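You operate a simulated robot arm through the tools that you are given. There is no shell and no other tool. Be economical: measure what you need, move in short steps, check, and stop when the job is done.

You run a simulated two-armed robot. Do the job below in one go: nothing can be reset, and whatever is moved stays where it is left.

Task
Take the steel collar from the green table and leave it on the middle bay of the core rack. Then fetch the steel bolt from the green table and stand it on the right bay of the core rack. Then push the grey cabinet door shut. Then put the brown board piece on the top of the grey cabinet away on the top of the grey table. Then take the tub marked "wedges" from the top of the grey cabinet and leave it on the left bay of the core rack. Then take the brown paper roll from the top of the grey cabinet and leave it on the lower shelf of the core rack. Then fetch the silver block and set it on the rubber mat on the green bench. Do these in the order given. Set down upright: tub, brown paper roll.

The check looks at the end state, three seconds after you hand in, the way a careful person would. Anything else that was tipped, shoved, dropped, spilled or broken makes it a failure.

Robot
Two 6-joint arms with two-finger parallel grippers on one trunk, on a base that drives. Base frame: it is fixed to the floor where the robot stands at the start and does not move with it; the origin is under the middle of the robot, x ahead of it, y to its left, z up; the surface under the hand at the start is at about z = 0.85. Units: m, degrees, N and s.
The left shoulder is at the start at [-0.082, 0.177, 0.822], the right one opposite. With the tool pointing down near the work surface each hand reaches from about 0.1 to 0.72 m from the robot's upright axis, wherever it stands, measured 20 degrees to its own side. Places, roughly: brown board piece (6x5x2 cm) [0.5, 1.9, 0.9]; brown paper roll [0.75, 2, 1]; grey cabinet door [0.2, 2.1, 0.5]; left bay of the core rack (23x40 cm) [0.62, 1.48, 0.8]; lower shelf of the core rack [0.6, 1.1, 0.3]; middle bay of the core rack [0.6, 1.2, 0.8]; right bay of the core rack [0.6, 0.8, 0.8]; rubber mat on the green bench [-5.9, 4.9, 0.9]; silver block (5x5x3 cm) [-2.4, 5.2, 0.4]; steel bolt (3x2x5 cm) [0.5, 0.1, 0.9]; steel collar (6x6x2 cm) [0.5, 0, 0.9]; top of the grey table [-6, 11.1, 0.9]; tub [0.75, 2, 1]. Payload 1.57 kg a hand.
The TCP of each hand is the grasp point between the finger pads, 0.03 m short of the fingertips. In the tool frame z runs along the fingers and y along their closing line. Largest opening 0.08 m; finger width 0.017, thickness 0.012; the body of the gripper, 0.04 by 0.082 m, starts 0.08 m behind the TCP.
Orientation is that of the tool frame in the base frame, as a unit quaternion [x, y, z, w]. With the fingers straight down and closing along the base's y, the tool's x points along the base's -x, its y along +y and its z along -z.

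Tools
- The arms move only by the tool apply_moves. It takes "left_series", "right_series" or both (then of equal length, played together; a hand with none holds still); each is a list of rows, each a list of 6 numbers: the shift along the tool's x, y, z in mm, then the turn, a rotation vector about the tool's x, y, z in degrees. In form: [[dx, dy, dz, wx, wy, wz], ...]. A call has 1 to 10 rows; each row shifts and turns the commanded pose from where the row before left it, along the tool's axes as they then stand. "left_gripper" and "right_gripper" are, for a hand that has rows, the opening, from 0 (shut) to 1 (fully open), set as the call begins (left out, the last holds). Each row takes 0.2 s and may step no farther than 0.05 m and 8.6 degrees from the row before; otherwise, or with a gripper value out of range, the whole call is refused. A pose out of reach is approached as far as the arm can. The call stops where the force on the tool passes 40 N (or 10 N more than at its start, if that is more) or the arm is blocked; 0.2 s more then pass. Each finger travels about 0.072 m/s and halts on what it meets, pressing with about 30 N; the grip force reading is that of the motor and also rises with nothing between the fingers. The clock runs only during rows and for 0.2 s after the last one: add rows that do not move to give the fingers time. It gives the time, the measured TCP pose, the force on the tool (base axes), the opening and the grip force at its end, in the units of the frame above (readings bear some noise), with the torque about the TCP (base axes, N m) and any sound that the robot's microphone picked up.
- Cameras (640 x 400 px; columns grow to the right, rows downward): "scene" is now at [0.0345, 0.0335, 1.5468]; the picture's right is [0.40, -0.92, 0.00], its down [-0.66, -0.29, -0.70] and it looks along [0.64, 0.28, -0.72] (base axes); focal length 249 px, centre (320, 200). "left" rides on the left gripper at [0.072, 0.007, -0.122] in its tool frame; the picture's right is [-0.09, 1.00, 0.00], its down [-0.84, -0.08, -0.54] and it looks along [-0.54, -0.05, 0.84] (tool axes); focal length 238 px, centre (320, 200). "right" rides on the right gripper at [0.072, -0.007, -0.122] in its tool frame; the picture's right is [0.09, 1.00, 0.00], its down [-0.84, 0.08, -0.54] and it looks along [-0.54, 0.05, 0.84] (tool axes); focal length 238 px, centre (320, 200). There is no depth. A picture from a camera that has moved, and an enlarged one, comes with that camera's place and axes in the base frame and with its lens.
- capture(camera): a new picture of that camera. The clock stands still meanwhile.
- slide_trunk(by): slides the trunk up (or, below 0, down) by that many m; the arms and the scene camera ride with it, the base frame stays. It gives what a move gives, with no picture.
- drive_base(legs): drives the robot by 1 to 6 legs, each [ahead, left, turn to the left] in m, m and degrees, along the robot's own axes; the way and the turn of a leg run together, so that a leg with both is an arc; at most 1.5 m and 180 degrees a leg. The arms and the cameras ride along, it lands a little off, and it stops where it bumps. It gives what a move gives.
- turn_head(pan, tilt): turns the head with the scene camera to pan (to the left, within 143 degrees either way) and tilt (down, from -29 to 69), counted from straight ahead of the robot. It gives what a move gives.
- zoom(camera, box): a new picture of the part [left, top, right, bottom] of that camera's present view, enlarged. The clock stands still meanwhile.
- close_job(): hands the job in; it is judged then, once.

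Work in short steps. Places have to be worked out from the pictures, the camera data and where the tool is seen: move nearer, look again, correct. Check each grasp and each placing, and mend what went wrong. You have 196 turns and 184 pictures in all, those below and enlarged ones among them. Open the grippers and draw the arms clear of the work before you hand the job in, unless the task says otherwise; then end with one line.

The tools are called after ">>>" by a JSON object that holds its "op" and its "data". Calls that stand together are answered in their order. apply_moves: Moves the arms, as the interface text tells. Its arguments: {"type":"object","properties":{"left_series":{"type":"array"},"left_gripper":{"type":"number"},"right_series":{"type":"array"},"right_gripper":{"type":"number"}},"required":[]} The other tools are called the same way: slide_trunk (by) slides the trunk up or down; drive_base (legs) drives the base; turn_head (pan, tilt) turns the head that bears the scene camera; capture (camera) takes a picture; zoom (camera, box) takes an enlarged picture of a part of a camera's view; close_job () hands the job in.

At the start:

```text
time_s: 0.0
left_ee_pos: [0.3303, 0.4904, 1.0872]
left_tcp_rot: [0.001, 1.0, 0.0, 0.0]
left_contact_force: [-0.3, 0.5, 0.0]
left_moment: [0.02, 0.01, -0.01]
left_grip_width: 0.08
left_gripper_force: 0.0
right_ee_pos: [0.5302, 0.0031, 1.1599]
right_tcp_rot: [0.001, 1.0, 0.0, 0.0]
right_contact_force: [-1.4, 1.0, 0.9]
right_moment: [0.01, 0.0, -0.02]
right_grip_width: 0.0798
right_gripper_force: 0.0
trunk travel left (down, up): [-0.266, 0.062]
robot x, y, heading: [0.0013, -0.0015, -0.0]
head pan, tilt: [23.7, 45.8]
```

scene: 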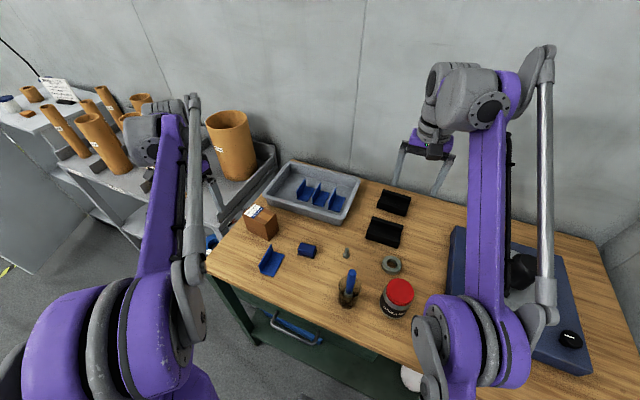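
right: 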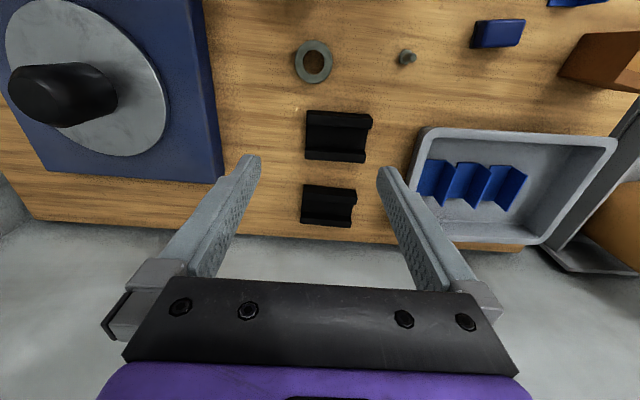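
left: 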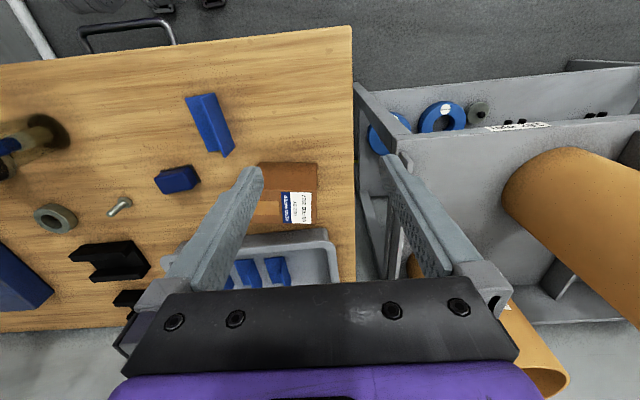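

I'll start with closer looks at the collar and bolt, and at the rack.

>>> {"op": "zoom", "data": {"camera": "right", "box": [270, 20, 450, 132]}}

>>> {"op": "zoom", "data": {"camera": "left", "box": [20, 160, 180, 260]}}

>>> {"op": "turn_head", "data": {"pan": 65, "tilt": 30}}

>>> {"op": "capture", "data": {"camera": "scene"}}

```text
3.56 times, centred on (360, 76) of right
camera zoom: at [0.4585, -0.0049, 1.2806], right [-0.09, 1.0, 0.0], down [0.84, 0.08, 0.54], along [0.54, 0.05, -0.84], focal length 848 px, centre (178, 641)
```

zoom: 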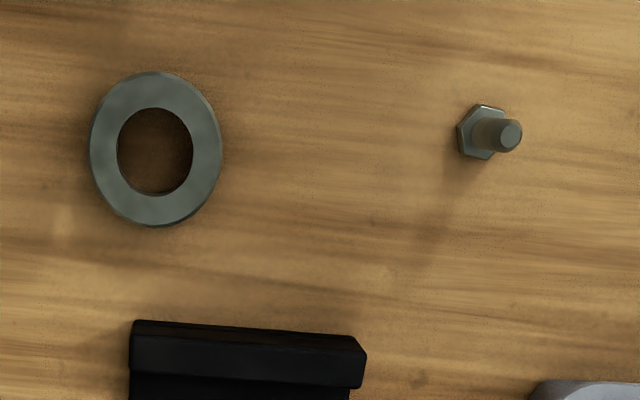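

```text
4.00 times, centred on (100, 210) of left
camera zoom: at [0.2588, 0.4978, 1.2093], right [0.09, 1.0, 0.0], down [0.84, -0.08, 0.54], along [0.54, -0.05, -0.84], focal length 953 px, centre (1200, 160)
```

zoom: 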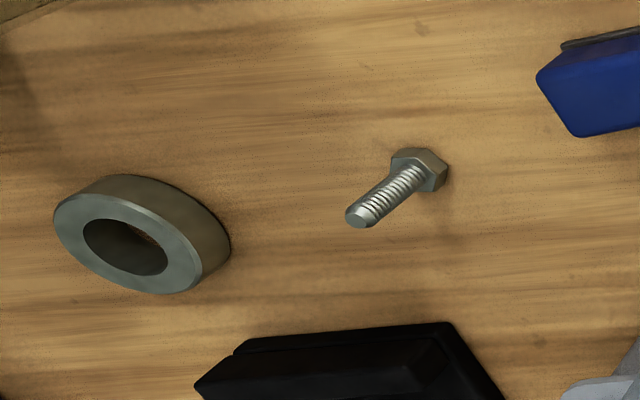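

```text
time_s: 1.1
left_ee_pos: [0.3297, 0.4911, 1.0869]
left_tcp_rot: [0.0, 1.0, 0.0, 0.0]
left_contact_force: [0.4, -0.6, 0.1]
left_moment: [-0.02, 0.0, -0.03]
left_grip_width: 0.08
left_gripper_force: 0.0
right_ee_pos: [0.5302, 0.0033, 1.1593]
right_tcp_rot: [0.001, 1.0, 0.0, 0.0]
right_contact_force: [0.1, -1.0, -0.7]
right_moment: [-0.02, -0.01, 0.01]
right_grip_width: 0.08
right_gripper_force: 0.1
trunk travel left (down, up): [-0.266, 0.062]
robot x, y, heading: [-0.0006, -0.0024, 0.1]
head pan, tilt: [65.0, 30.0]
```

```text
178 pictures are left
camera scene: at [-0.0011, 0.0829, 1.5705], right [0.91, -0.42, 0.0], down [-0.21, -0.45, -0.87], along [0.37, 0.78, -0.5], focal length 249 px, centre (320, 200)
```

scene: 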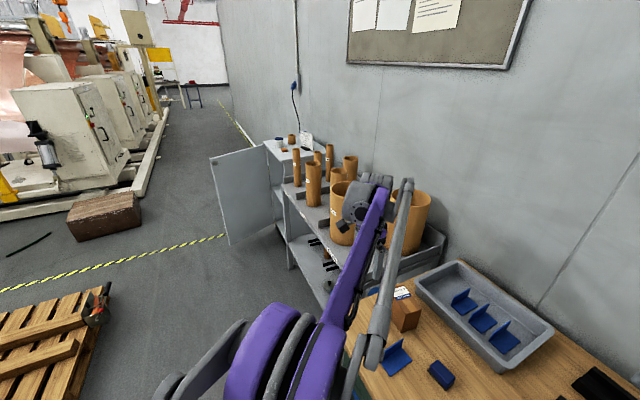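

The collar is at about (0.479, -0.013) with its top near z 0.87. The bolt stands head-down at about (0.460, 0.125). I'll bring the right hand over the collar and check.

>>> {"op": "apply_moves", "data": {"right_series": [[26, -8, 0, 0, 0, 0], [26, -8, 0, 0, 0, 0], [0, 0, 45, 0, 0, 0], [0, 0, 45, 0, 0, 0], [0, 0, 45, 0, 0, 0], [0, 0, 30, 0, 0, 0]], "right_gripper": 1}}

>>> {"op": "capture", "data": {"camera": "right"}}

>>> {"op": "turn_head", "data": {"pan": 0, "tilt": 50}}

>>> {"op": "capture", "data": {"camera": "scene"}}

```text
time_s: 2.5
left_ee_pos: [0.331, 0.4908, 1.0883]
left_tcp_rot: [0.0, 1.0, 0.0, 0.0]
left_contact_force: [0.3, -0.7, 0.1]
left_moment: [-0.02, 0.03, -0.03]
left_grip_width: 0.0799
left_gripper_force: 0.1
right_ee_pos: [0.4779, -0.0138, 0.994]
right_tcp_rot: [0.0, 1.0, 0.0, -0.001]
right_contact_force: [-0.5, -0.5, -0.2]
right_moment: [-0.01, -0.01, 0.02]
right_grip_width: 0.0799
right_gripper_force: 0.1
trunk travel left (down, up): [-0.266, 0.062]
robot x, y, heading: [-0.0009, 0.0011, 0.3]
head pan, tilt: [65.0, 30.0]
```

```text
177 pictures are left
camera right: at [0.4057, -0.0214, 1.1143], right [-0.09, 1.0, 0.0], down [0.84, 0.08, 0.54], along [0.54, 0.05, -0.84], focal length 238 px, centre (320, 200)
```

right: 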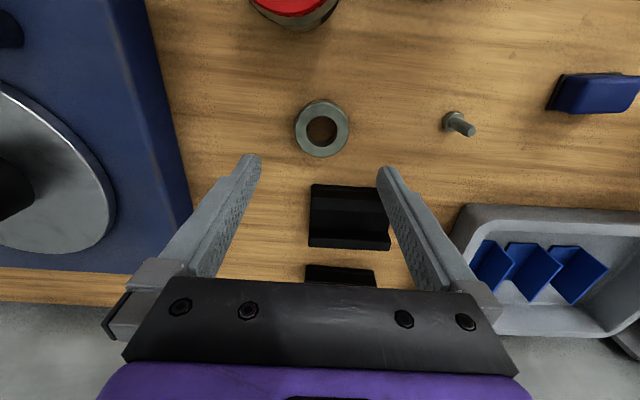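

```text
time_s: 3.8
left_ee_pos: [0.3304, 0.4899, 1.0872]
left_tcp_rot: [0.0, 1.0, 0.001, 0.0]
left_contact_force: [-0.2, -0.2, -0.5]
left_moment: [0.0, 0.04, 0.0]
left_grip_width: 0.08
left_gripper_force: 0.2
right_ee_pos: [0.4776, -0.0151, 0.9942]
right_tcp_rot: [0.0, 1.0, 0.0, 0.0]
right_contact_force: [-0.5, 0.0, 0.0]
right_moment: [-0.01, 0.04, 0.02]
right_grip_width: 0.0801
right_gripper_force: 0.1
trunk travel left (down, up): [-0.266, 0.062]
robot x, y, heading: [0.0013, -0.0014, -0.1]
head pan, tilt: [0.0, 50.0]
```

```text
176 pictures are left
camera scene: at [0.0376, 0.0011, 1.541], right [0.0, -1.0, 0.0], down [-0.77, 0.0, -0.64], along [0.64, 0.0, -0.77], focal length 249 px, centre (320, 200)
```

scene: 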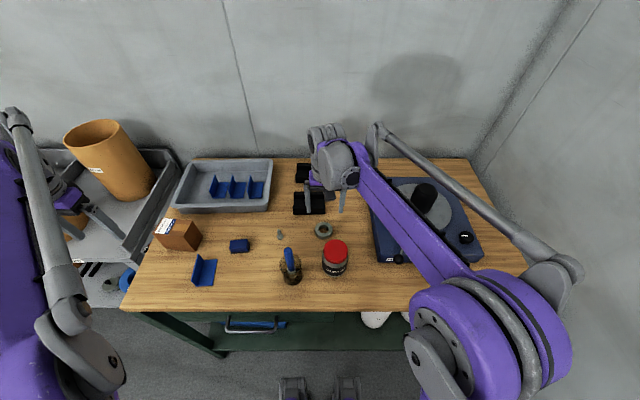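

The collar is centred under the hand and the jar should clear. I'll descend and grip it.

>>> {"op": "apply_moves", "data": {"right_series": [[0, 0, 40, 0, 0, 0], [0, 0, 40, 0, 0, 0], [0, 0, 29, 0, 0, 0]]}}

>>> {"op": "apply_moves", "data": {"right_series": [[0, 0, 0, 0, 0, 0], [0, 0, 0, 0, 0, 0], [0, 0, 0, 0, 0, 0], [0, 0, 0, 0, 0, 0]], "right_gripper": 0}}

>>> {"op": "apply_moves", "data": {"right_series": [[0, 0, -40, 0, 0, 0], [0, 0, -50, 0, 0, 0], [0, 0, -50, 0, 0, 0], [0, 0, -50, 0, 0, 0]]}}

>>> {"op": "capture", "data": {"camera": "right"}}

```text
time_s: 4.6
left_ee_pos: [0.3306, 0.4909, 1.0873]
left_tcp_rot: [0.0, 1.0, 0.0, 0.0]
left_contact_force: [-0.3, -0.4, 0.3]
left_moment: [0.02, 0.01, 0.02]
left_grip_width: 0.0801
left_gripper_force: 0.1
right_ee_pos: [0.479, -0.0137, 0.8869]
right_tcp_rot: [0.001, 1.0, 0.001, 0.0]
right_contact_force: [-0.6, 0.1, 0.8]
right_moment: [-0.01, 0.01, 0.0]
right_grip_width: 0.0801
right_gripper_force: 0.1
trunk travel left (down, up): [-0.266, 0.062]
robot x, y, heading: [-0.0016, -0.0001, 0.1]
head pan, tilt: [0.0, 50.0]
```

```text
time_s: 5.6
left_ee_pos: [0.3304, 0.4921, 1.0881]
left_tcp_rot: [0.0, 1.0, 0.001, 0.0]
left_contact_force: [0.2, 0.3, -0.9]
left_moment: [-0.01, 0.01, 0.01]
left_grip_width: 0.08
left_gripper_force: 0.0
right_ee_pos: [0.4792, -0.0136, 0.8875]
right_tcp_rot: [-0.001, 1.0, 0.0, 0.0]
right_contact_force: [0.1, -0.2, -0.4]
right_moment: [0.0, 0.01, -0.02]
right_grip_width: 0.0573
right_gripper_force: 30.1
trunk travel left (down, up): [-0.266, 0.062]
robot x, y, heading: [-0.001, -0.0001, -0.1]
head pan, tilt: [0.0, 50.0]
```

```text
time_s: 6.6
left_ee_pos: [0.3322, 0.491, 1.0872]
left_tcp_rot: [0.001, 1.0, 0.0, 0.0]
left_contact_force: [-0.3, -0.1, -0.5]
left_moment: [-0.01, -0.01, 0.01]
left_grip_width: 0.08
left_gripper_force: 0.0
right_ee_pos: [0.4793, -0.0126, 1.0757]
right_tcp_rot: [0.0, 1.0, 0.0, 0.001]
right_contact_force: [-0.4, -0.8, -3.2]
right_moment: [0.0, -0.01, 0.0]
right_grip_width: 0.057
right_gripper_force: 30.5
trunk travel left (down, up): [-0.266, 0.062]
robot x, y, heading: [-0.0036, 0.0004, 0.1]
head pan, tilt: [0.0, 50.0]
```

```text
175 pictures are left
camera right: at [0.4064, -0.0198, 1.1969], right [-0.09, 1.0, 0.0], down [0.84, 0.08, 0.54], along [0.54, 0.05, -0.84], focal length 238 px, centre (320, 200)
```

right: 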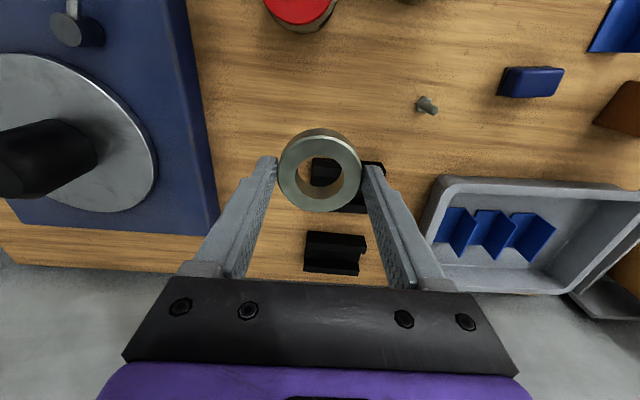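

The collar is held. I'll back off from the table, strafe left to the rack and look.

>>> {"op": "drive_base", "data": {"legs": [[-0.3, 0, 0], [0, 1.1, 0]]}}

>>> {"op": "turn_head", "data": {"pan": 0, "tilt": 30}}

>>> {"op": "capture", "data": {"camera": "scene"}}

```text
time_s: 18.2
left_ee_pos: [0.0277, 1.5948, 1.0869]
left_tcp_rot: [-0.002, 1.0, 0.0, 0.0]
left_contact_force: [0.2, 0.2, 0.1]
left_moment: [0.02, 0.02, 0.01]
left_grip_width: 0.0801
left_gripper_force: 0.0
right_ee_pos: [0.1782, 1.0924, 1.0745]
right_tcp_rot: [-0.002, 1.0, 0.0, 0.001]
right_contact_force: [-1.0, 0.7, -2.3]
right_moment: [0.01, -0.01, 0.0]
right_grip_width: 0.0572
right_gripper_force: 30.2
trunk travel left (down, up): [-0.266, 0.062]
robot x, y, heading: [-0.3032, 1.1066, 0.0]
head pan, tilt: [0.0, 50.0]
```

```text
time_s: 19.1
left_ee_pos: [0.028, 1.596, 1.0871]
left_tcp_rot: [-0.001, 1.0, 0.0, 0.0]
left_contact_force: [0.5, 0.2, -0.5]
left_moment: [-0.02, 0.0, 0.04]
left_grip_width: 0.0799
left_gripper_force: 0.1
right_ee_pos: [0.177, 1.0936, 1.0756]
right_tcp_rot: [-0.002, 1.0, 0.0, 0.0]
right_contact_force: [0.5, -0.2, -1.9]
right_moment: [-0.02, 0.0, 0.0]
right_grip_width: 0.0572
right_gripper_force: 29.7
trunk travel left (down, up): [-0.266, 0.062]
robot x, y, heading: [-0.3023, 1.1038, 0.2]
head pan, tilt: [0.0, 30.0]
```

```text
174 pictures are left
camera scene: at [-0.25, 1.1045, 1.5704], right [0.0, -1.0, 0.0], down [-0.5, 0.0, -0.87], along [0.87, 0.0, -0.5], focal length 249 px, centre (320, 200)
```

scene: 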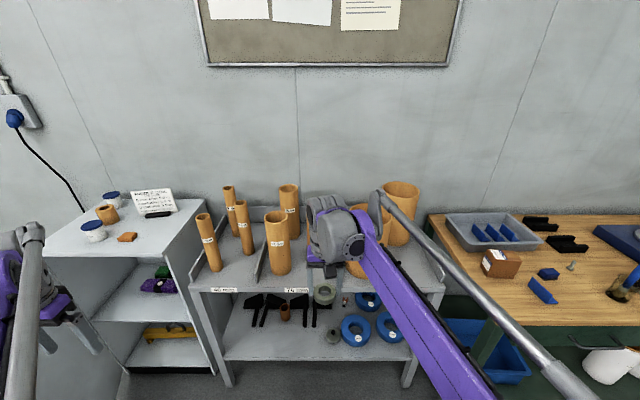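

Good view. Zooming on the rack and the cabinet.

>>> {"op": "zoom", "data": {"camera": "scene", "box": [180, 170, 460, 345]}}

>>> {"op": "zoom", "data": {"camera": "scene", "box": [20, 170, 240, 310]}}

>>> {"op": "capture", "data": {"camera": "right"}}

>>> {"op": "capture", "data": {"camera": "left"}}

```text
2.29 times, centred on (320, 258) of scene
camera zoom: at [-0.25, 1.1045, 1.5704], right [0.0, -1.0, 0.0], down [-0.5, 0.0, -0.87], along [0.87, 0.0, -0.5], focal length 569 px, centre (320, 69)
```

zoom: 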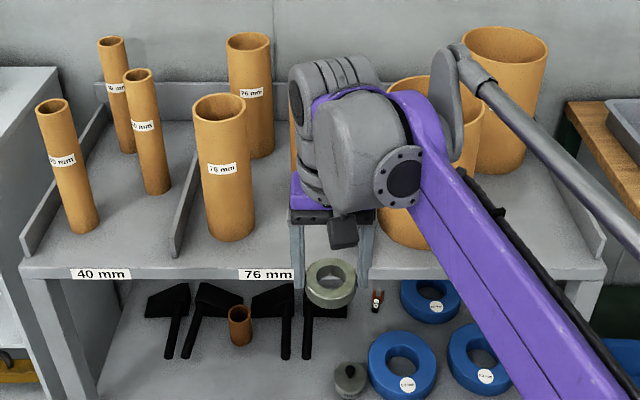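

```text
2.86 times, centred on (130, 240) of scene
camera zoom: at [-0.25, 1.1045, 1.5704], right [0.0, -1.0, 0.0], down [-0.5, 0.0, -0.87], along [0.87, 0.0, -0.5], focal length 711 px, centre (863, 86)
```

zoom: 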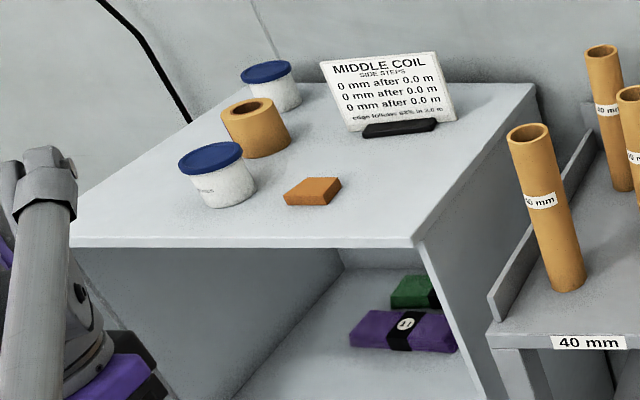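

```text
171 pictures are left
camera right: at [0.1056, 1.0849, 1.1963], right [-0.1, 1.0, 0.0], down [0.84, 0.08, 0.54], along [0.54, 0.05, -0.84], focal length 238 px, centre (320, 200)
```

right: 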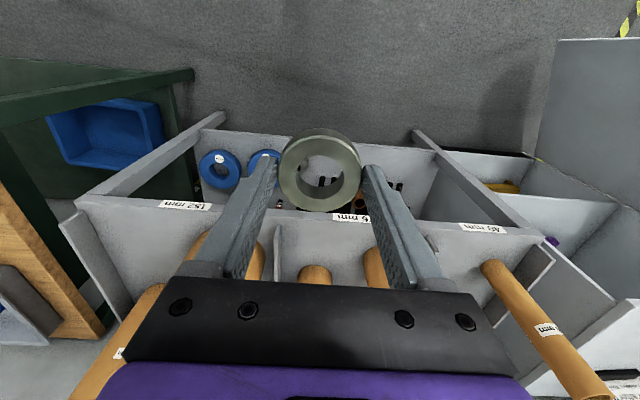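

```text
170 pictures are left
camera left: at [-0.044, 1.6021, 1.2093], right [0.09, 1.0, 0.0], down [0.84, -0.07, 0.54], along [0.54, -0.05, -0.84], focal length 238 px, centre (320, 200)
```

left: 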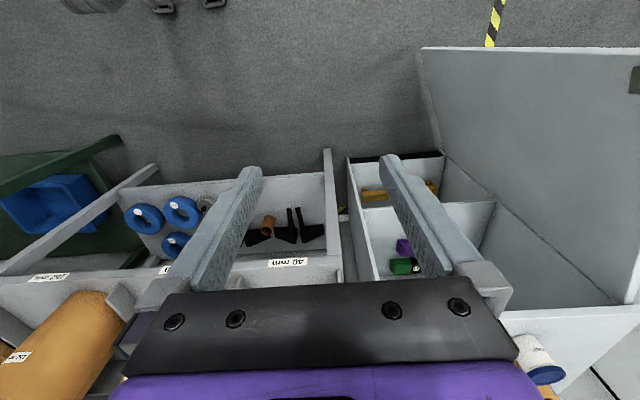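

The arm hides part of the middle bay. I'll strafe right so I can see the bay from the other side.

>>> {"op": "drive_base", "data": {"legs": [[0, -0.35, 0]]}}

>>> {"op": "zoom", "data": {"camera": "scene", "box": [60, 160, 360, 347]}}

```text
time_s: 22.7
left_ee_pos: [0.0313, 1.2423, 1.0859]
left_tcp_rot: [0.002, 1.0, 0.0, 0.0]
left_contact_force: [0.6, 0.2, -0.9]
left_moment: [0.02, 0.01, -0.03]
left_grip_width: 0.0801
left_gripper_force: 0.0
right_ee_pos: [0.1765, 0.7377, 1.075]
right_tcp_rot: [0.002, 1.0, 0.001, 0.0]
right_contact_force: [-0.1, -0.2, -3.1]
right_moment: [0.02, 0.03, 0.03]
right_grip_width: 0.0573
right_gripper_force: 29.8
trunk travel left (down, up): [-0.266, 0.062]
robot x, y, heading: [-0.3012, 0.7524, -0.2]
head pan, tilt: [0.0, 30.0]
```

```text
2.13 times, centred on (210, 254) of scene
camera zoom: at [-0.25, 0.7523, 1.5705], right [0.0, -1.0, 0.0], down [-0.5, 0.0, -0.87], along [0.87, 0.0, -0.5], focal length 531 px, centre (555, 86)
```

zoom: 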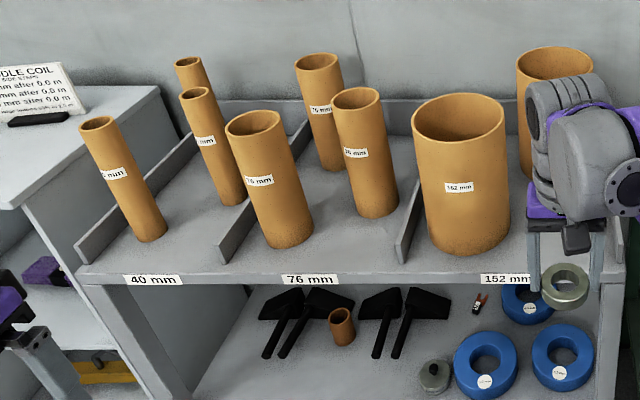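

The tubes are mapped. There's free floor in the middle bay at about (0.47, 1.13), in front of its right-hand tube. I'll drive so the right hand comes up in front of that spot.

>>> {"op": "drive_base", "data": {"legs": [[0, 0.39, 0.2], [0.24, 0, 0]]}}

>>> {"op": "capture", "data": {"camera": "right"}}

```text
time_s: 28.1
left_ee_pos: [0.2709, 1.6356, 1.0874]
left_tcp_rot: [0.005, 1.0, 0.0, 0.0]
left_contact_force: [-0.1, -0.8, 1.3]
left_moment: [0.05, 0.01, -0.01]
left_grip_width: 0.0799
left_gripper_force: 0.0
right_ee_pos: [0.4157, 1.1315, 1.0754]
right_tcp_rot: [0.003, 1.0, 0.0, 0.0]
right_contact_force: [0.6, -0.3, -3.3]
right_moment: [-0.01, 0.04, 0.0]
right_grip_width: 0.0572
right_gripper_force: 30.2
trunk travel left (down, up): [-0.266, 0.062]
robot x, y, heading: [-0.0636, 1.1465, -0.3]
head pan, tilt: [0.0, 30.0]
```

```text
168 pictures are left
camera right: at [0.3444, 1.1246, 1.1962], right [-0.09, 1.0, 0.0], down [0.84, 0.07, 0.54], along [0.54, 0.05, -0.84], focal length 238 px, centre (320, 200)
```

right: 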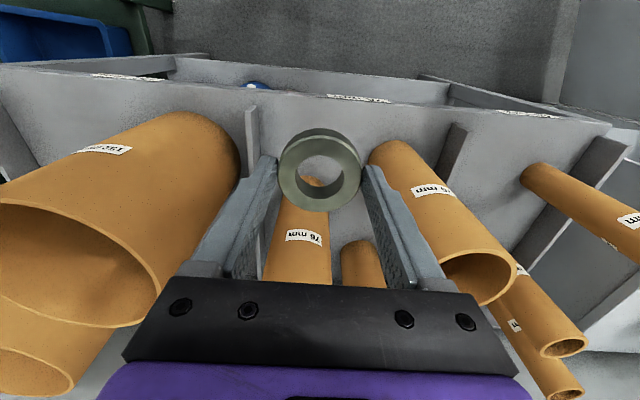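

Clear space below. I'll move 5.5 cm forward, lower to just above the shelf, and check.

>>> {"op": "apply_moves", "data": {"right_series": [[-28, 0, 0, 0, 0, 0], [-27, 0, 0, 0, 0, 0], [0, 0, 50, 0, 0, 0], [0, 0, 50, 0, 0, 0], [0, 0, 50, 0, 0, 0], [0, 0, 50, 0, 0, 0], [0, 0, 20, 0, 0, 0]]}}

>>> {"op": "capture", "data": {"camera": "right"}}

```text
time_s: 29.7
left_ee_pos: [0.2716, 1.6359, 1.0868]
left_tcp_rot: [0.003, 1.0, 0.0, 0.0]
left_contact_force: [0.1, -0.3, -1.0]
left_moment: [0.02, -0.04, -0.03]
left_grip_width: 0.0801
left_gripper_force: 0.0
right_ee_pos: [0.4719, 1.1314, 0.8531]
right_tcp_rot: [0.004, 1.0, 0.0, 0.0]
right_contact_force: [0.0, 0.5, -2.0]
right_moment: [0.03, 0.03, 0.0]
right_grip_width: 0.0574
right_gripper_force: 30.0
trunk travel left (down, up): [-0.266, 0.062]
robot x, y, heading: [-0.0625, 1.1474, -0.4]
head pan, tilt: [0.0, 30.0]
```

```text
167 pictures are left
camera right: at [0.4004, 1.1246, 0.9739], right [-0.09, 1.0, 0.0], down [0.84, 0.07, 0.54], along [0.54, 0.05, -0.84], focal length 238 px, centre (320, 200)
```

right: 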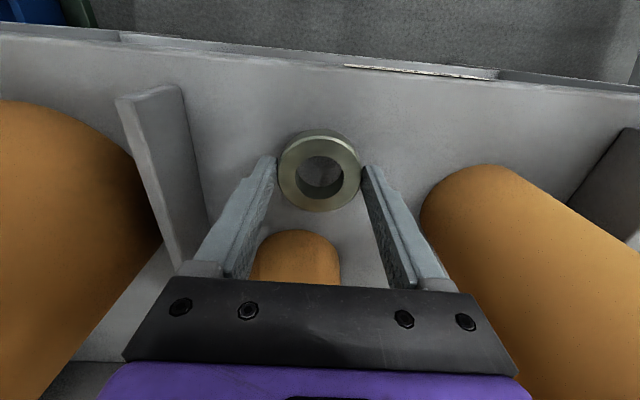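

Clear. Lowering gently until contact.

>>> {"op": "apply_moves", "data": {"right_series": [[0, 0, 8, 0, 0, 0], [0, 0, 4, 0, 0, 0], [0, 0, 0, 0, 0, 0]]}}

```text
time_s: 30.5
left_ee_pos: [0.2724, 1.6348, 1.0878]
left_tcp_rot: [0.003, 1.0, -0.001, 0.0]
left_contact_force: [-0.1, -0.3, -0.3]
left_moment: [-0.02, -0.02, -0.03]
left_grip_width: 0.0799
left_gripper_force: 0.0
right_ee_pos: [0.4716, 1.1321, 0.8414]
right_tcp_rot: [0.003, 1.0, 0.0, 0.0]
right_contact_force: [-0.4, -0.3, -2.2]
right_moment: [0.01, 0.0, -0.02]
right_grip_width: 0.0573
right_gripper_force: 29.5
trunk travel left (down, up): [-0.266, 0.062]
robot x, y, heading: [-0.065, 1.1486, -0.3]
head pan, tilt: [0.0, 30.0]
```

>>> {"op": "apply_moves", "data": {"right_series": [[0, 0, 3, 0, 0, 0], [0, 0, 3, 0, 0, 0], [0, 0, 3, 0, 0, 0], [0, 0, 3, 0, 0, 0], [0, 0, 3, 0, 0, 0]]}}

```text
time_s: 31.7
left_ee_pos: [0.2701, 1.6364, 1.0876]
left_tcp_rot: [0.004, 1.0, 0.0, 0.001]
left_contact_force: [0.1, -0.6, -0.3]
left_moment: [0.05, 0.0, -0.04]
left_grip_width: 0.0797
left_gripper_force: 0.0
right_ee_pos: [0.4695, 1.1316, 0.8306]
right_tcp_rot: [0.003, 1.0, 0.0, 0.001]
right_contact_force: [0.9, -2.1, 34.1]
right_moment: [-0.01, 0.38, -0.03]
right_grip_width: 0.0574
right_gripper_force: 30.2
trunk travel left (down, up): [-0.266, 0.062]
robot x, y, heading: [-0.0641, 1.1463, -0.4]
head pan, tilt: [0.0, 30.0]
```

Contact felt (34 N), so the shelf is at about z 0.795. I'll relax slightly, open and lift away.

>>> {"op": "apply_moves", "data": {"right_series": [[0, 0, -4, 0, 0, 0], [0, 0, 0, 0, 0, 0]]}}

>>> {"op": "apply_moves", "data": {"right_series": [[0, 0, 0, 0, 0, 0], [0, 0, 0, 0, 0, 0], [0, 0, -30, 0, 0, 0], [0, 0, -50, 0, 0, 0], [0, 0, -50, 0, 0, 0], [0, 0, -50, 0, 0, 0], [0, 0, -50, 0, 0, 0], [0, 0, -50, 0, 0, 0]], "right_gripper": 1}}

>>> {"op": "capture", "data": {"camera": "right"}}

```text
time_s: 32.3
left_ee_pos: [0.2716, 1.6352, 1.0884]
left_tcp_rot: [0.003, 1.0, 0.0, 0.0]
left_contact_force: [0.5, 0.2, 1.0]
left_moment: [0.02, 0.01, -0.03]
left_grip_width: 0.08
left_gripper_force: 0.0
right_ee_pos: [0.4713, 1.1323, 0.832]
right_tcp_rot: [0.003, 1.0, 0.0, 0.0]
right_contact_force: [0.0, 0.0, -2.1]
right_moment: [0.0, 0.0, 0.0]
right_grip_width: 0.0576
right_gripper_force: 30.1
trunk travel left (down, up): [-0.266, 0.062]
robot x, y, heading: [-0.0589, 1.1448, -0.6]
head pan, tilt: [0.0, 30.0]
```

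```text
time_s: 34.1
left_ee_pos: [0.271, 1.636, 1.0876]
left_tcp_rot: [0.004, 1.0, 0.0, -0.001]
left_contact_force: [0.5, -0.2, -0.6]
left_moment: [0.02, -0.01, -0.04]
left_grip_width: 0.0799
left_gripper_force: 0.0
right_ee_pos: [0.4704, 1.1317, 1.1123]
right_tcp_rot: [0.004, 1.0, 0.0, 0.0]
right_contact_force: [0.1, -0.6, 0.2]
right_moment: [0.0, -0.02, -0.03]
right_grip_width: 0.0802
right_gripper_force: 0.1
trunk travel left (down, up): [-0.266, 0.062]
robot x, y, heading: [-0.0656, 1.145, -0.1]
head pan, tilt: [0.0, 30.0]
```

```text
166 pictures are left
camera right: at [0.3988, 1.1249, 1.2319], right [-0.09, 1.0, 0.0], down [0.84, 0.07, 0.54], along [0.54, 0.05, -0.84], focal length 238 px, centre (320, 200)
```

right: 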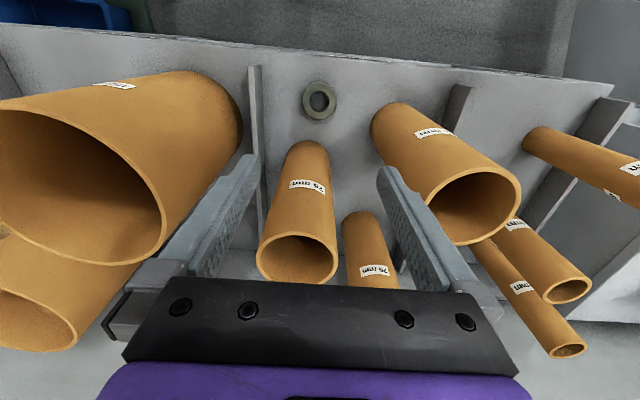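

The collar is standing in the middle bay. Next the bolt: back off, strafe right, then go forward to the table.

>>> {"op": "drive_base", "data": {"legs": [[-0.25, 0, 0], [0, -1.0, 0], [0.25, 0, 0]]}}

>>> {"op": "capture", "data": {"camera": "right"}}

```text
time_s: 46.0
left_ee_pos: [0.2665, 0.6346, 1.0873]
left_tcp_rot: [0.011, 1.0, 0.0, 0.0]
left_contact_force: [0.0, -0.7, -0.6]
left_moment: [-0.03, 0.01, 0.02]
left_grip_width: 0.0798
left_gripper_force: 0.1
right_ee_pos: [0.458, 0.127, 1.1095]
right_tcp_rot: [0.011, 1.0, -0.001, 0.0]
right_contact_force: [0.3, -0.3, 0.0]
right_moment: [0.01, 0.01, -0.01]
right_grip_width: 0.0799
right_gripper_force: 0.2
trunk travel left (down, up): [-0.266, 0.062]
robot x, y, heading: [-0.0771, 0.149, -1.4]
head pan, tilt: [0.0, 30.0]
```

```text
165 pictures are left
camera right: at [0.3856, 0.1223, 1.2311], right [-0.07, 1.0, 0.0], down [0.84, 0.06, 0.54], along [0.54, 0.04, -0.84], focal length 238 px, centre (320, 200)
```

right: 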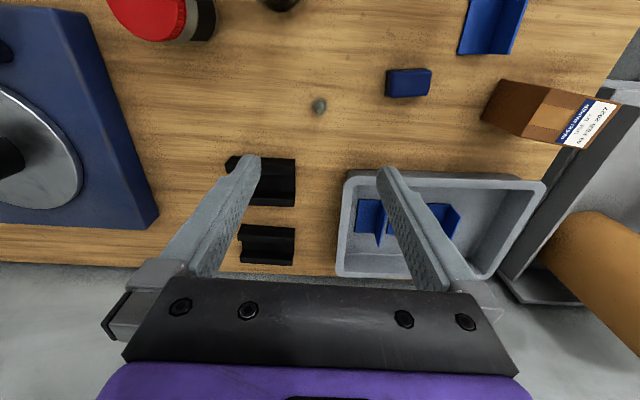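

The bolt is right under the hand. I'll descend part way and check.

>>> {"op": "apply_moves", "data": {"right_series": [[0, 0, 50, 0, 0, 0], [0, 0, 50, 0, 0, 0], [0, 0, 50, 0, 0, 0]], "right_gripper": 0.8}}

>>> {"op": "zoom", "data": {"camera": "right", "box": [200, 40, 440, 190]}}

```text
time_s: 46.8
left_ee_pos: [0.2675, 0.6342, 1.0881]
left_tcp_rot: [0.011, 1.0, 0.0, 0.0]
left_contact_force: [0.3, -0.8, -0.4]
left_moment: [0.01, 0.0, 0.01]
left_grip_width: 0.0801
left_gripper_force: 0.0
right_ee_pos: [0.4575, 0.1278, 0.959]
right_tcp_rot: [0.012, 1.0, 0.0, 0.0]
right_contact_force: [-1.5, -0.8, -0.1]
right_moment: [-0.02, 0.02, -0.01]
right_grip_width: 0.064
right_gripper_force: 0.0
trunk travel left (down, up): [-0.266, 0.062]
robot x, y, heading: [-0.0726, 0.155, -1.4]
head pan, tilt: [0.0, 30.0]
```

```text
2.67 times, centred on (320, 115) of right
camera zoom: at [0.3854, 0.1213, 1.0807], right [-0.07, 1.0, 0.0], down [0.84, 0.06, 0.54], along [0.54, 0.04, -0.84], focal length 636 px, centre (320, 427)
```

zoom: 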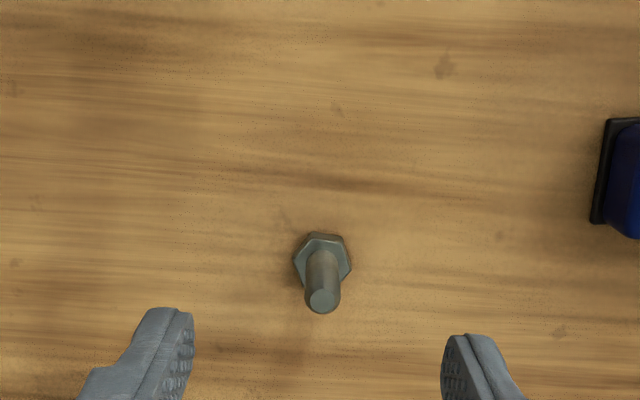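

The bolt is centred between the fingers. I'll go down to z 0.898 so the fingers close on the shaft above the head.

>>> {"op": "apply_moves", "data": {"right_series": [[0, 0, 30, 0, 0, 0], [0, 0, 31, 0, 0, 0], [0, 0, 0, 0, 0, 0]]}}

>>> {"op": "apply_moves", "data": {"right_series": [[0, 0, 0, 0, 0, 0], [0, 0, 0, 0, 0, 0], [0, 0, 0, 0, 0, 0], [0, 0, 0, 0, 0, 0], [0, 0, 0, 0, 0, 0]], "right_gripper": 0}}

>>> {"op": "apply_moves", "data": {"right_series": [[0, 0, -40, 0, 0, 0], [0, 0, -50, 0, 0, 0], [0, 0, -50, 0, 0, 0], [0, 0, -50, 0, 0, 0]]}}

>>> {"op": "zoom", "data": {"camera": "right", "box": [200, 90, 440, 240]}}

```text
time_s: 47.6
left_ee_pos: [0.2662, 0.6352, 1.0872]
left_tcp_rot: [0.012, 1.0, 0.0, 0.0]
left_contact_force: [-0.3, 0.0, 0.6]
left_moment: [0.02, 0.03, 0.0]
left_grip_width: 0.0801
left_gripper_force: 0.1
right_ee_pos: [0.4566, 0.1276, 0.8991]
right_tcp_rot: [0.011, 1.0, 0.0, 0.0]
right_contact_force: [0.1, 0.2, 0.5]
right_moment: [-0.01, 0.0, -0.02]
right_grip_width: 0.0641
right_gripper_force: 0.0
trunk travel left (down, up): [-0.266, 0.062]
robot x, y, heading: [-0.0764, 0.1535, -1.2]
head pan, tilt: [0.0, 30.0]
```

```text
time_s: 48.8
left_ee_pos: [0.2666, 0.6347, 1.0885]
left_tcp_rot: [0.011, 1.0, 0.0, -0.001]
left_contact_force: [0.1, 0.5, -0.2]
left_moment: [-0.02, 0.0, 0.0]
left_grip_width: 0.0801
left_gripper_force: 0.0
right_ee_pos: [0.4577, 0.1278, 0.8995]
right_tcp_rot: [0.012, 1.0, 0.0, 0.0]
right_contact_force: [0.6, 1.1, 0.6]
right_moment: [0.0, 0.01, 0.04]
right_grip_width: 0.0101
right_gripper_force: 28.0
trunk travel left (down, up): [-0.266, 0.062]
robot x, y, heading: [-0.0775, 0.1523, -1.5]
head pan, tilt: [0.0, 30.0]
```

```text
time_s: 49.8
left_ee_pos: [0.2656, 0.6357, 1.0876]
left_tcp_rot: [0.011, 1.0, 0.0, 0.0]
left_contact_force: [-0.3, 0.2, -0.5]
left_moment: [0.0, -0.02, 0.0]
left_grip_width: 0.0801
left_gripper_force: 0.0
right_ee_pos: [0.4581, 0.1259, 1.0894]
right_tcp_rot: [0.011, 1.0, 0.0, 0.001]
right_contact_force: [0.7, -0.2, -0.8]
right_moment: [-0.01, 0.01, 0.02]
right_grip_width: 0.0097
right_gripper_force: 28.0
trunk travel left (down, up): [-0.266, 0.062]
robot x, y, heading: [-0.0757, 0.1509, -1.3]
head pan, tilt: [0.0, 30.0]
```

```text
2.67 times, centred on (320, 165) of right
camera zoom: at [0.3861, 0.1203, 1.2091], right [-0.07, 1.0, 0.0], down [0.84, 0.06, 0.54], along [0.54, 0.04, -0.84], focal length 636 px, centre (320, 293)
```

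zoom: 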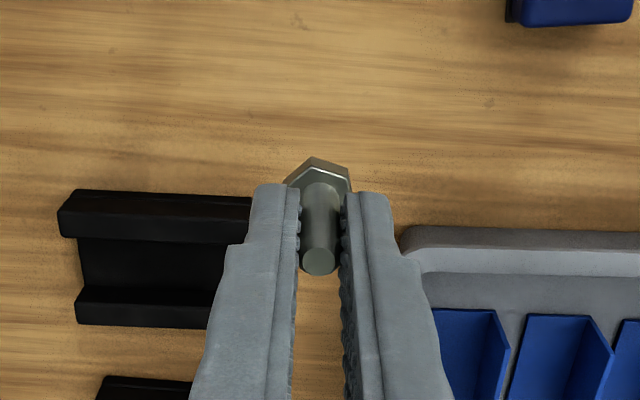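

The bolt is held upright. Driving to the right bay, stopping a bit short.

>>> {"op": "drive_base", "data": {"legs": [[-0.25, 0, 1.3], [0, 0.615, 0], [0.2, 0, 0]]}}

>>> {"op": "capture", "data": {"camera": "right"}}

>>> {"op": "capture", "data": {"camera": "scene"}}

```text
time_s: 58.2
left_ee_pos: [0.1988, 1.2596, 1.0869]
left_tcp_rot: [-0.002, 1.0, 0.0, -0.001]
left_contact_force: [-0.3, 0.4, 0.9]
left_moment: [0.0, 0.0, -0.01]
left_grip_width: 0.0804
left_gripper_force: 0.0
right_ee_pos: [0.4067, 0.7565, 1.0879]
right_tcp_rot: [-0.002, 1.0, 0.0, 0.0]
right_contact_force: [0.1, 0.3, -0.4]
right_moment: [0.02, 0.02, -0.01]
right_grip_width: 0.01
right_gripper_force: 28.4
trunk travel left (down, up): [-0.266, 0.062]
robot x, y, heading: [-0.1324, 0.7693, 0.4]
head pan, tilt: [0.0, 30.0]
```

```text
162 pictures are left
camera right: at [0.3348, 0.7483, 1.2085], right [-0.1, 1.0, 0.0], down [0.84, 0.08, 0.54], along [0.54, 0.05, -0.84], focal length 238 px, centre (320, 200)
```

right: 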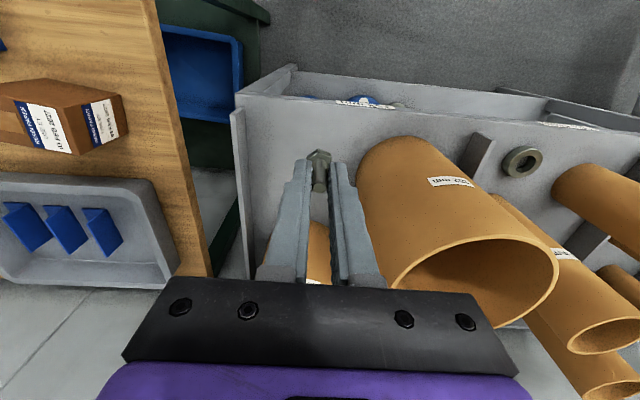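

```text
161 pictures are left
camera scene: at [-0.0762, 0.7681, 1.5704], right [0.01, -1.0, 0.0], down [-0.5, 0.0, -0.87], along [0.87, 0.0, -0.5], focal length 249 px, centre (320, 200)
```

scene: 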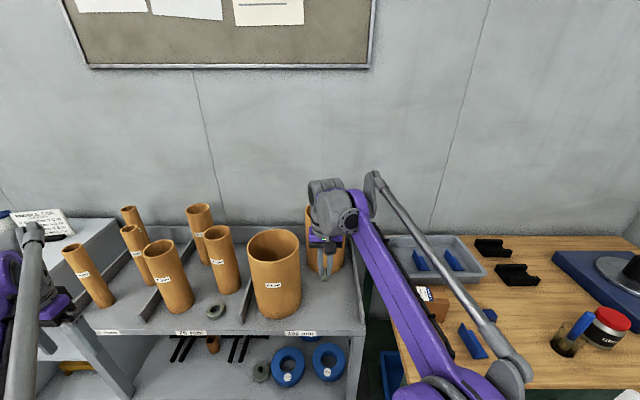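

The spot between the side wall (y≈0.65) and the big tube (y≈0.84) is at y≈0.745. I'll move forward 6.8 cm and lower to just above the shelf.

>>> {"op": "apply_moves", "data": {"right_series": [[-34, -5, 0, 0, 0, 0], [-34, -6, 0, 0, 0, 0], [0, 0, 50, 0, 0, 0], [0, 0, 50, 0, 0, 0], [0, 0, 50, 0, 0, 0], [0, 0, 50, 0, 0, 0], [0, 0, 34, 0, 0, 0]]}}

>>> {"op": "capture", "data": {"camera": "right"}}

```text
time_s: 59.9
left_ee_pos: [0.1991, 1.2599, 1.0893]
left_tcp_rot: [-0.003, 1.0, 0.0, 0.001]
left_contact_force: [-0.9, 0.1, 0.1]
left_moment: [-0.01, 0.02, 0.02]
left_grip_width: 0.08
left_gripper_force: 0.1
right_ee_pos: [0.4673, 0.7438, 0.8491]
right_tcp_rot: [-0.003, 1.0, 0.001, 0.003]
right_contact_force: [6.4, 0.2, 15.6]
right_moment: [-0.05, -0.39, -0.02]
right_grip_width: 0.01
right_gripper_force: 27.8
right hand out of reach, approached as far as the arm can: row 2
trunk travel left (down, up): [-0.266, 0.062]
robot x, y, heading: [-0.1253, 0.7674, 0.5]
head pan, tilt: [0.0, 30.0]
```

```text
160 pictures are left
camera right: at [0.3951, 0.736, 0.9705], right [-0.1, 1.0, 0.0], down [0.83, 0.08, 0.55], along [0.54, 0.05, -0.84], focal length 238 px, centre (320, 200)
```

right: 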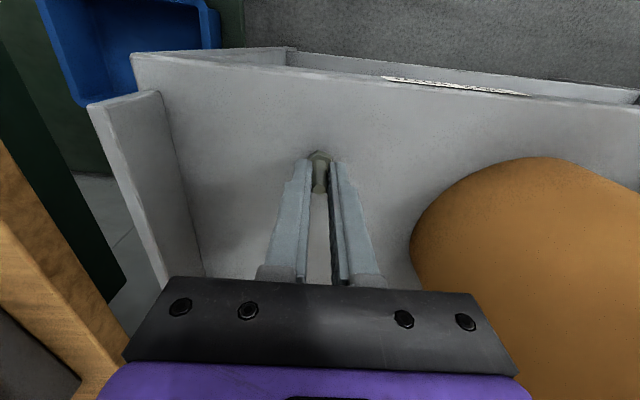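

Already touching, with 15 N of side load. I'll lift 6 mm to see whether the bolt hangs straight.

>>> {"op": "apply_moves", "data": {"right_series": [[0, 0, -6, 0, 0, 0], [0, 0, 0, 0, 0, 0]]}}

>>> {"op": "zoom", "data": {"camera": "right", "box": [220, 100, 420, 225]}}

```text
time_s: 60.5
left_ee_pos: [0.2004, 1.2601, 1.0877]
left_tcp_rot: [-0.002, 1.0, 0.0, 0.001]
left_contact_force: [-0.3, -1.0, -0.1]
left_moment: [-0.03, 0.01, -0.03]
left_grip_width: 0.0797
left_gripper_force: 0.0
right_ee_pos: [0.4664, 0.745, 0.8533]
right_tcp_rot: [-0.003, 1.0, 0.0, 0.0]
right_contact_force: [-0.2, -0.1, -0.4]
right_moment: [0.0, 0.01, 0.0]
right_grip_width: 0.0103
right_gripper_force: 28.1
trunk travel left (down, up): [-0.266, 0.062]
robot x, y, heading: [-0.1276, 0.7701, 0.3]
head pan, tilt: [0.0, 30.0]
```

```text
3.20 times, centred on (320, 162) of right
camera zoom: at [0.3952, 0.7356, 0.9747], right [-0.1, 1.0, 0.0], down [0.84, 0.08, 0.54], along [0.54, 0.05, -0.84], focal length 763 px, centre (320, 320)
```

zoom: 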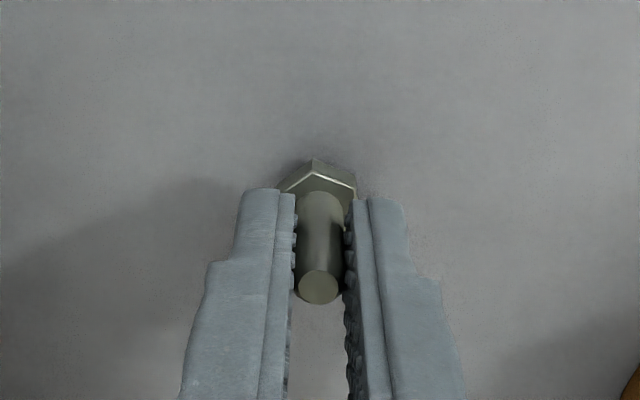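

The bolt still hangs straight. Lowering in 2 mm steps.

>>> {"op": "apply_moves", "data": {"right_series": [[0, 0, 2, 0, 0, 0], [0, 0, 1, 0, 0, 0], [0, 0, 0, 0, 0, 0]]}}

```text
time_s: 61.2
left_ee_pos: [0.2007, 1.2592, 1.0873]
left_tcp_rot: [-0.003, 1.0, 0.0, 0.0]
left_contact_force: [0.0, 0.0, -0.3]
left_moment: [-0.03, 0.02, 0.02]
left_grip_width: 0.0799
left_gripper_force: 0.1
right_ee_pos: [0.467, 0.7442, 0.8505]
right_tcp_rot: [-0.002, 1.0, 0.0, 0.0]
right_contact_force: [0.0, 0.6, -0.4]
right_moment: [-0.02, -0.02, 0.02]
right_grip_width: 0.0101
right_gripper_force: 28.5
trunk travel left (down, up): [-0.266, 0.062]
robot x, y, heading: [-0.1245, 0.7671, 0.7]
head pan, tilt: [0.0, 30.0]
```

>>> {"op": "apply_moves", "data": {"right_series": [[0, 0, 1, 0, 0, 0], [0, 0, 1, 0, 0, 0], [0, 0, 0, 0, 0, 0]]}}

```text
time_s: 62.0
left_ee_pos: [0.199, 1.26, 1.0885]
left_tcp_rot: [-0.002, 1.0, 0.0, -0.001]
left_contact_force: [0.5, 0.3, 0.0]
left_moment: [-0.02, 0.01, -0.02]
left_grip_width: 0.0797
left_gripper_force: 0.0
right_ee_pos: [0.4668, 0.7441, 0.8497]
right_tcp_rot: [-0.002, 1.0, 0.0, 0.001]
right_contact_force: [5.0, 1.0, 15.4]
right_moment: [-0.03, -0.34, 0.05]
right_grip_width: 0.0101
right_gripper_force: 28.3
trunk travel left (down, up): [-0.266, 0.062]
robot x, y, heading: [-0.1259, 0.7664, 0.0]
head pan, tilt: [0.0, 30.0]
```

Contact at z≈0.850. I'll ease 1 mm, open, and lift straight up.

>>> {"op": "apply_moves", "data": {"right_series": [[0, 0, -1, 0, 0, 0], [0, 0, 0, 0, 0, 0]]}}

>>> {"op": "apply_moves", "data": {"right_series": [[0, 0, 0, 0, 0, 0], [0, 0, 0, 0, 0, 0], [0, 0, 0, 0, 0, 0], [0, 0, -20, 0, 0, 0], [0, 0, -40, 0, 0, 0], [0, 0, -50, 0, 0, 0], [0, 0, -50, 0, 0, 0], [0, 0, -50, 0, 0, 0], [0, 0, -40, 0, 0, 0]], "right_gripper": 0.7}}

>>> {"op": "capture", "data": {"camera": "right"}}

```text
time_s: 62.6
left_ee_pos: [0.1997, 1.2589, 1.087]
left_tcp_rot: [-0.002, 1.0, 0.0, 0.0]
left_contact_force: [1.2, 1.1, 0.4]
left_moment: [0.0, -0.02, 0.03]
left_grip_width: 0.0799
left_gripper_force: 0.2
right_ee_pos: [0.4654, 0.7439, 0.8495]
right_tcp_rot: [-0.003, 1.0, 0.0, 0.0]
right_contact_force: [3.1, -1.0, 7.8]
right_moment: [-0.02, -0.15, -0.01]
right_grip_width: 0.0101
right_gripper_force: 28.7
trunk travel left (down, up): [-0.266, 0.062]
robot x, y, heading: [-0.1271, 0.7655, 0.2]
head pan, tilt: [0.0, 30.0]
```

```text
time_s: 64.7
left_ee_pos: [0.1994, 1.2597, 1.0872]
left_tcp_rot: [-0.003, 1.0, 0.0, 0.0]
left_contact_force: [0.4, 0.3, -0.1]
left_moment: [0.02, -0.03, 0.03]
left_grip_width: 0.0801
left_gripper_force: 0.1
right_ee_pos: [0.4591, 0.7423, 1.0917]
right_tcp_rot: [-0.002, 1.0, 0.0, 0.0]
right_contact_force: [-0.4, -0.1, -0.1]
right_moment: [0.0, 0.0, -0.01]
right_grip_width: 0.0557
right_gripper_force: 0.0
right hand out of reach, approached as far as the arm can: row 9
trunk travel left (down, up): [-0.266, 0.062]
robot x, y, heading: [-0.1285, 0.7637, 0.1]
head pan, tilt: [0.0, 30.0]
```

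```text
158 pictures are left
camera right: at [0.3875, 0.7338, 1.2136], right [-0.1, 1.0, 0.0], down [0.84, 0.08, 0.54], along [0.54, 0.05, -0.84], focal length 238 px, centre (320, 200)
```

right: 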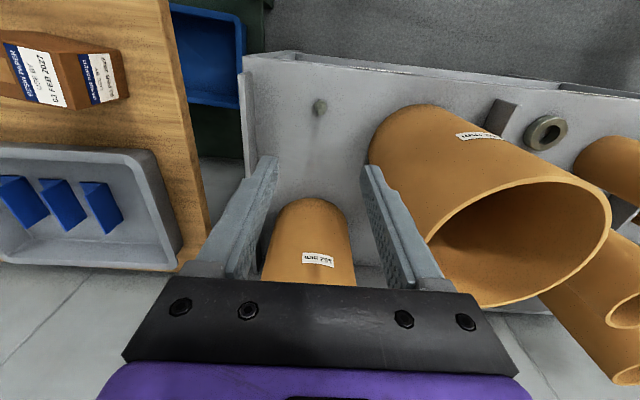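

The bolt stands on the right bay. Next the cabinet door: I'll back off, strafe left and look at it.

>>> {"op": "drive_base", "data": {"legs": [[-0.3, 0, 0], [0, 0.4, 0]]}}

>>> {"op": "turn_head", "data": {"pan": 50, "tilt": 30}}

>>> {"op": "capture", "data": {"camera": "scene"}}

```text
time_s: 70.3
left_ee_pos: [-0.1116, 1.6572, 1.0875]
left_tcp_rot: [-0.009, 1.0, 0.0, 0.0]
left_contact_force: [0.4, 0.1, -0.1]
left_moment: [0.01, 0.01, 0.01]
left_grip_width: 0.0803
left_gripper_force: 0.1
right_ee_pos: [0.1547, 1.1421, 1.0914]
right_tcp_rot: [-0.008, 1.0, 0.0, 0.0]
right_contact_force: [0.3, -0.5, -0.7]
right_moment: [0.04, -0.03, 0.03]
right_grip_width: 0.0557
right_gripper_force: 0.1
trunk travel left (down, up): [-0.266, 0.062]
robot x, y, heading: [-0.4323, 1.1571, 0.9]
head pan, tilt: [0.0, 30.0]
```

```text
time_s: 71.5
left_ee_pos: [-0.11, 1.6557, 1.0885]
left_tcp_rot: [-0.008, 1.0, -0.001, 0.0]
left_contact_force: [0.3, 0.2, -0.2]
left_moment: [-0.01, -0.01, 0.01]
left_grip_width: 0.0798
left_gripper_force: 0.1
right_ee_pos: [0.1549, 1.1408, 1.0926]
right_tcp_rot: [-0.008, 1.0, -0.001, 0.0]
right_contact_force: [0.1, 0.5, -0.3]
right_moment: [0.02, 0.03, 0.0]
right_grip_width: 0.056
right_gripper_force: 0.1
trunk travel left (down, up): [-0.266, 0.062]
robot x, y, heading: [-0.4351, 1.1614, 1.1]
head pan, tilt: [50.0, 30.0]
```

```text
157 pictures are left
camera scene: at [-0.415, 1.2306, 1.5705], right [0.78, -0.63, 0.0], down [-0.32, -0.39, -0.87], along [0.55, 0.67, -0.5], focal length 249 px, centre (320, 200)
```

scene: 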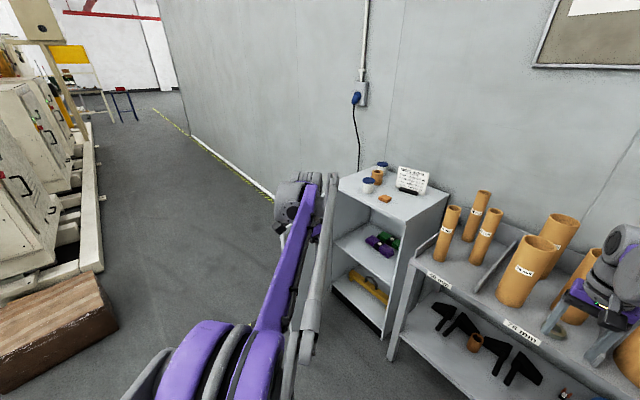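

From the earlier left-camera view, the door hinge is at about (0.46, 2.20). The free edge is at about (0.0, 2.03), so the door is about 68° open, with its top near z 0.9. I can reach its outer face with the left hand, so I'll fold the right hand back and move into place.

>>> {"op": "apply_moves", "data": {"right_series": [[50, -20, 0, 0, 0, 0], [50, -20, 0, 0, 0, 0], [50, -20, 0, 0, 0, 0], [50, -20, 0, 0, 0, 0]]}}

>>> {"op": "drive_base", "data": {"legs": [[0, 0.39, -1], [0.2, 0, 0]]}}

>>> {"op": "capture", "data": {"camera": "left"}}

>>> {"op": "capture", "data": {"camera": "scene"}}

```text
refused: row 1 steps farther than a row can; nothing moved
```

```text
time_s: 76.7
left_ee_pos: [0.0976, 2.0407, 1.0878]
left_tcp_rot: [0.0, 1.0, 0.001, 0.0]
left_contact_force: [-0.8, 0.4, 0.3]
left_moment: [-0.01, 0.04, 0.02]
left_grip_width: 0.0799
left_gripper_force: 0.0
right_ee_pos: [0.3542, 1.5208, 1.0917]
right_tcp_rot: [0.001, 1.0, 0.0, 0.0]
right_contact_force: [0.4, -0.2, 0.1]
right_moment: [0.01, -0.01, -0.03]
right_grip_width: 0.0561
right_gripper_force: 0.0
trunk travel left (down, up): [-0.266, 0.062]
robot x, y, heading: [-0.2331, 1.5519, -0.2]
head pan, tilt: [50.0, 30.0]
```

```text
156 pictures are left
camera left: at [0.0264, 2.0476, 1.2093], right [0.09, 1.0, 0.0], down [0.84, -0.08, 0.54], along [0.54, -0.05, -0.84], focal length 238 px, centre (320, 200)
```

left: 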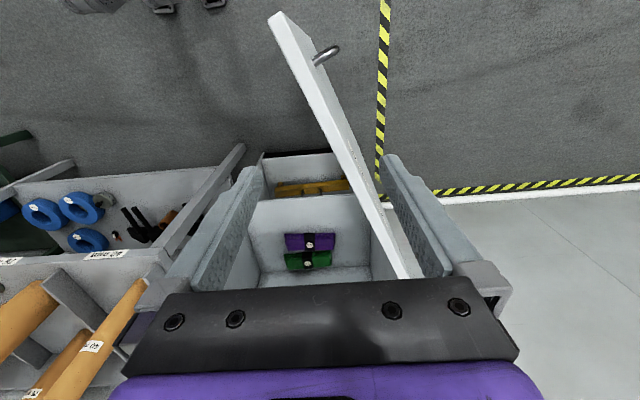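

```text
155 pictures are left
camera scene: at [-0.2139, 1.6204, 1.5704], right [0.76, -0.64, 0.0], down [-0.32, -0.38, -0.87], along [0.56, 0.66, -0.5], focal length 249 px, centre (320, 200)
```

scene: 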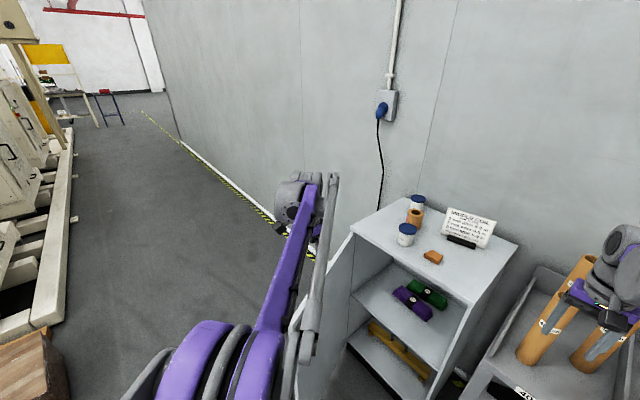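

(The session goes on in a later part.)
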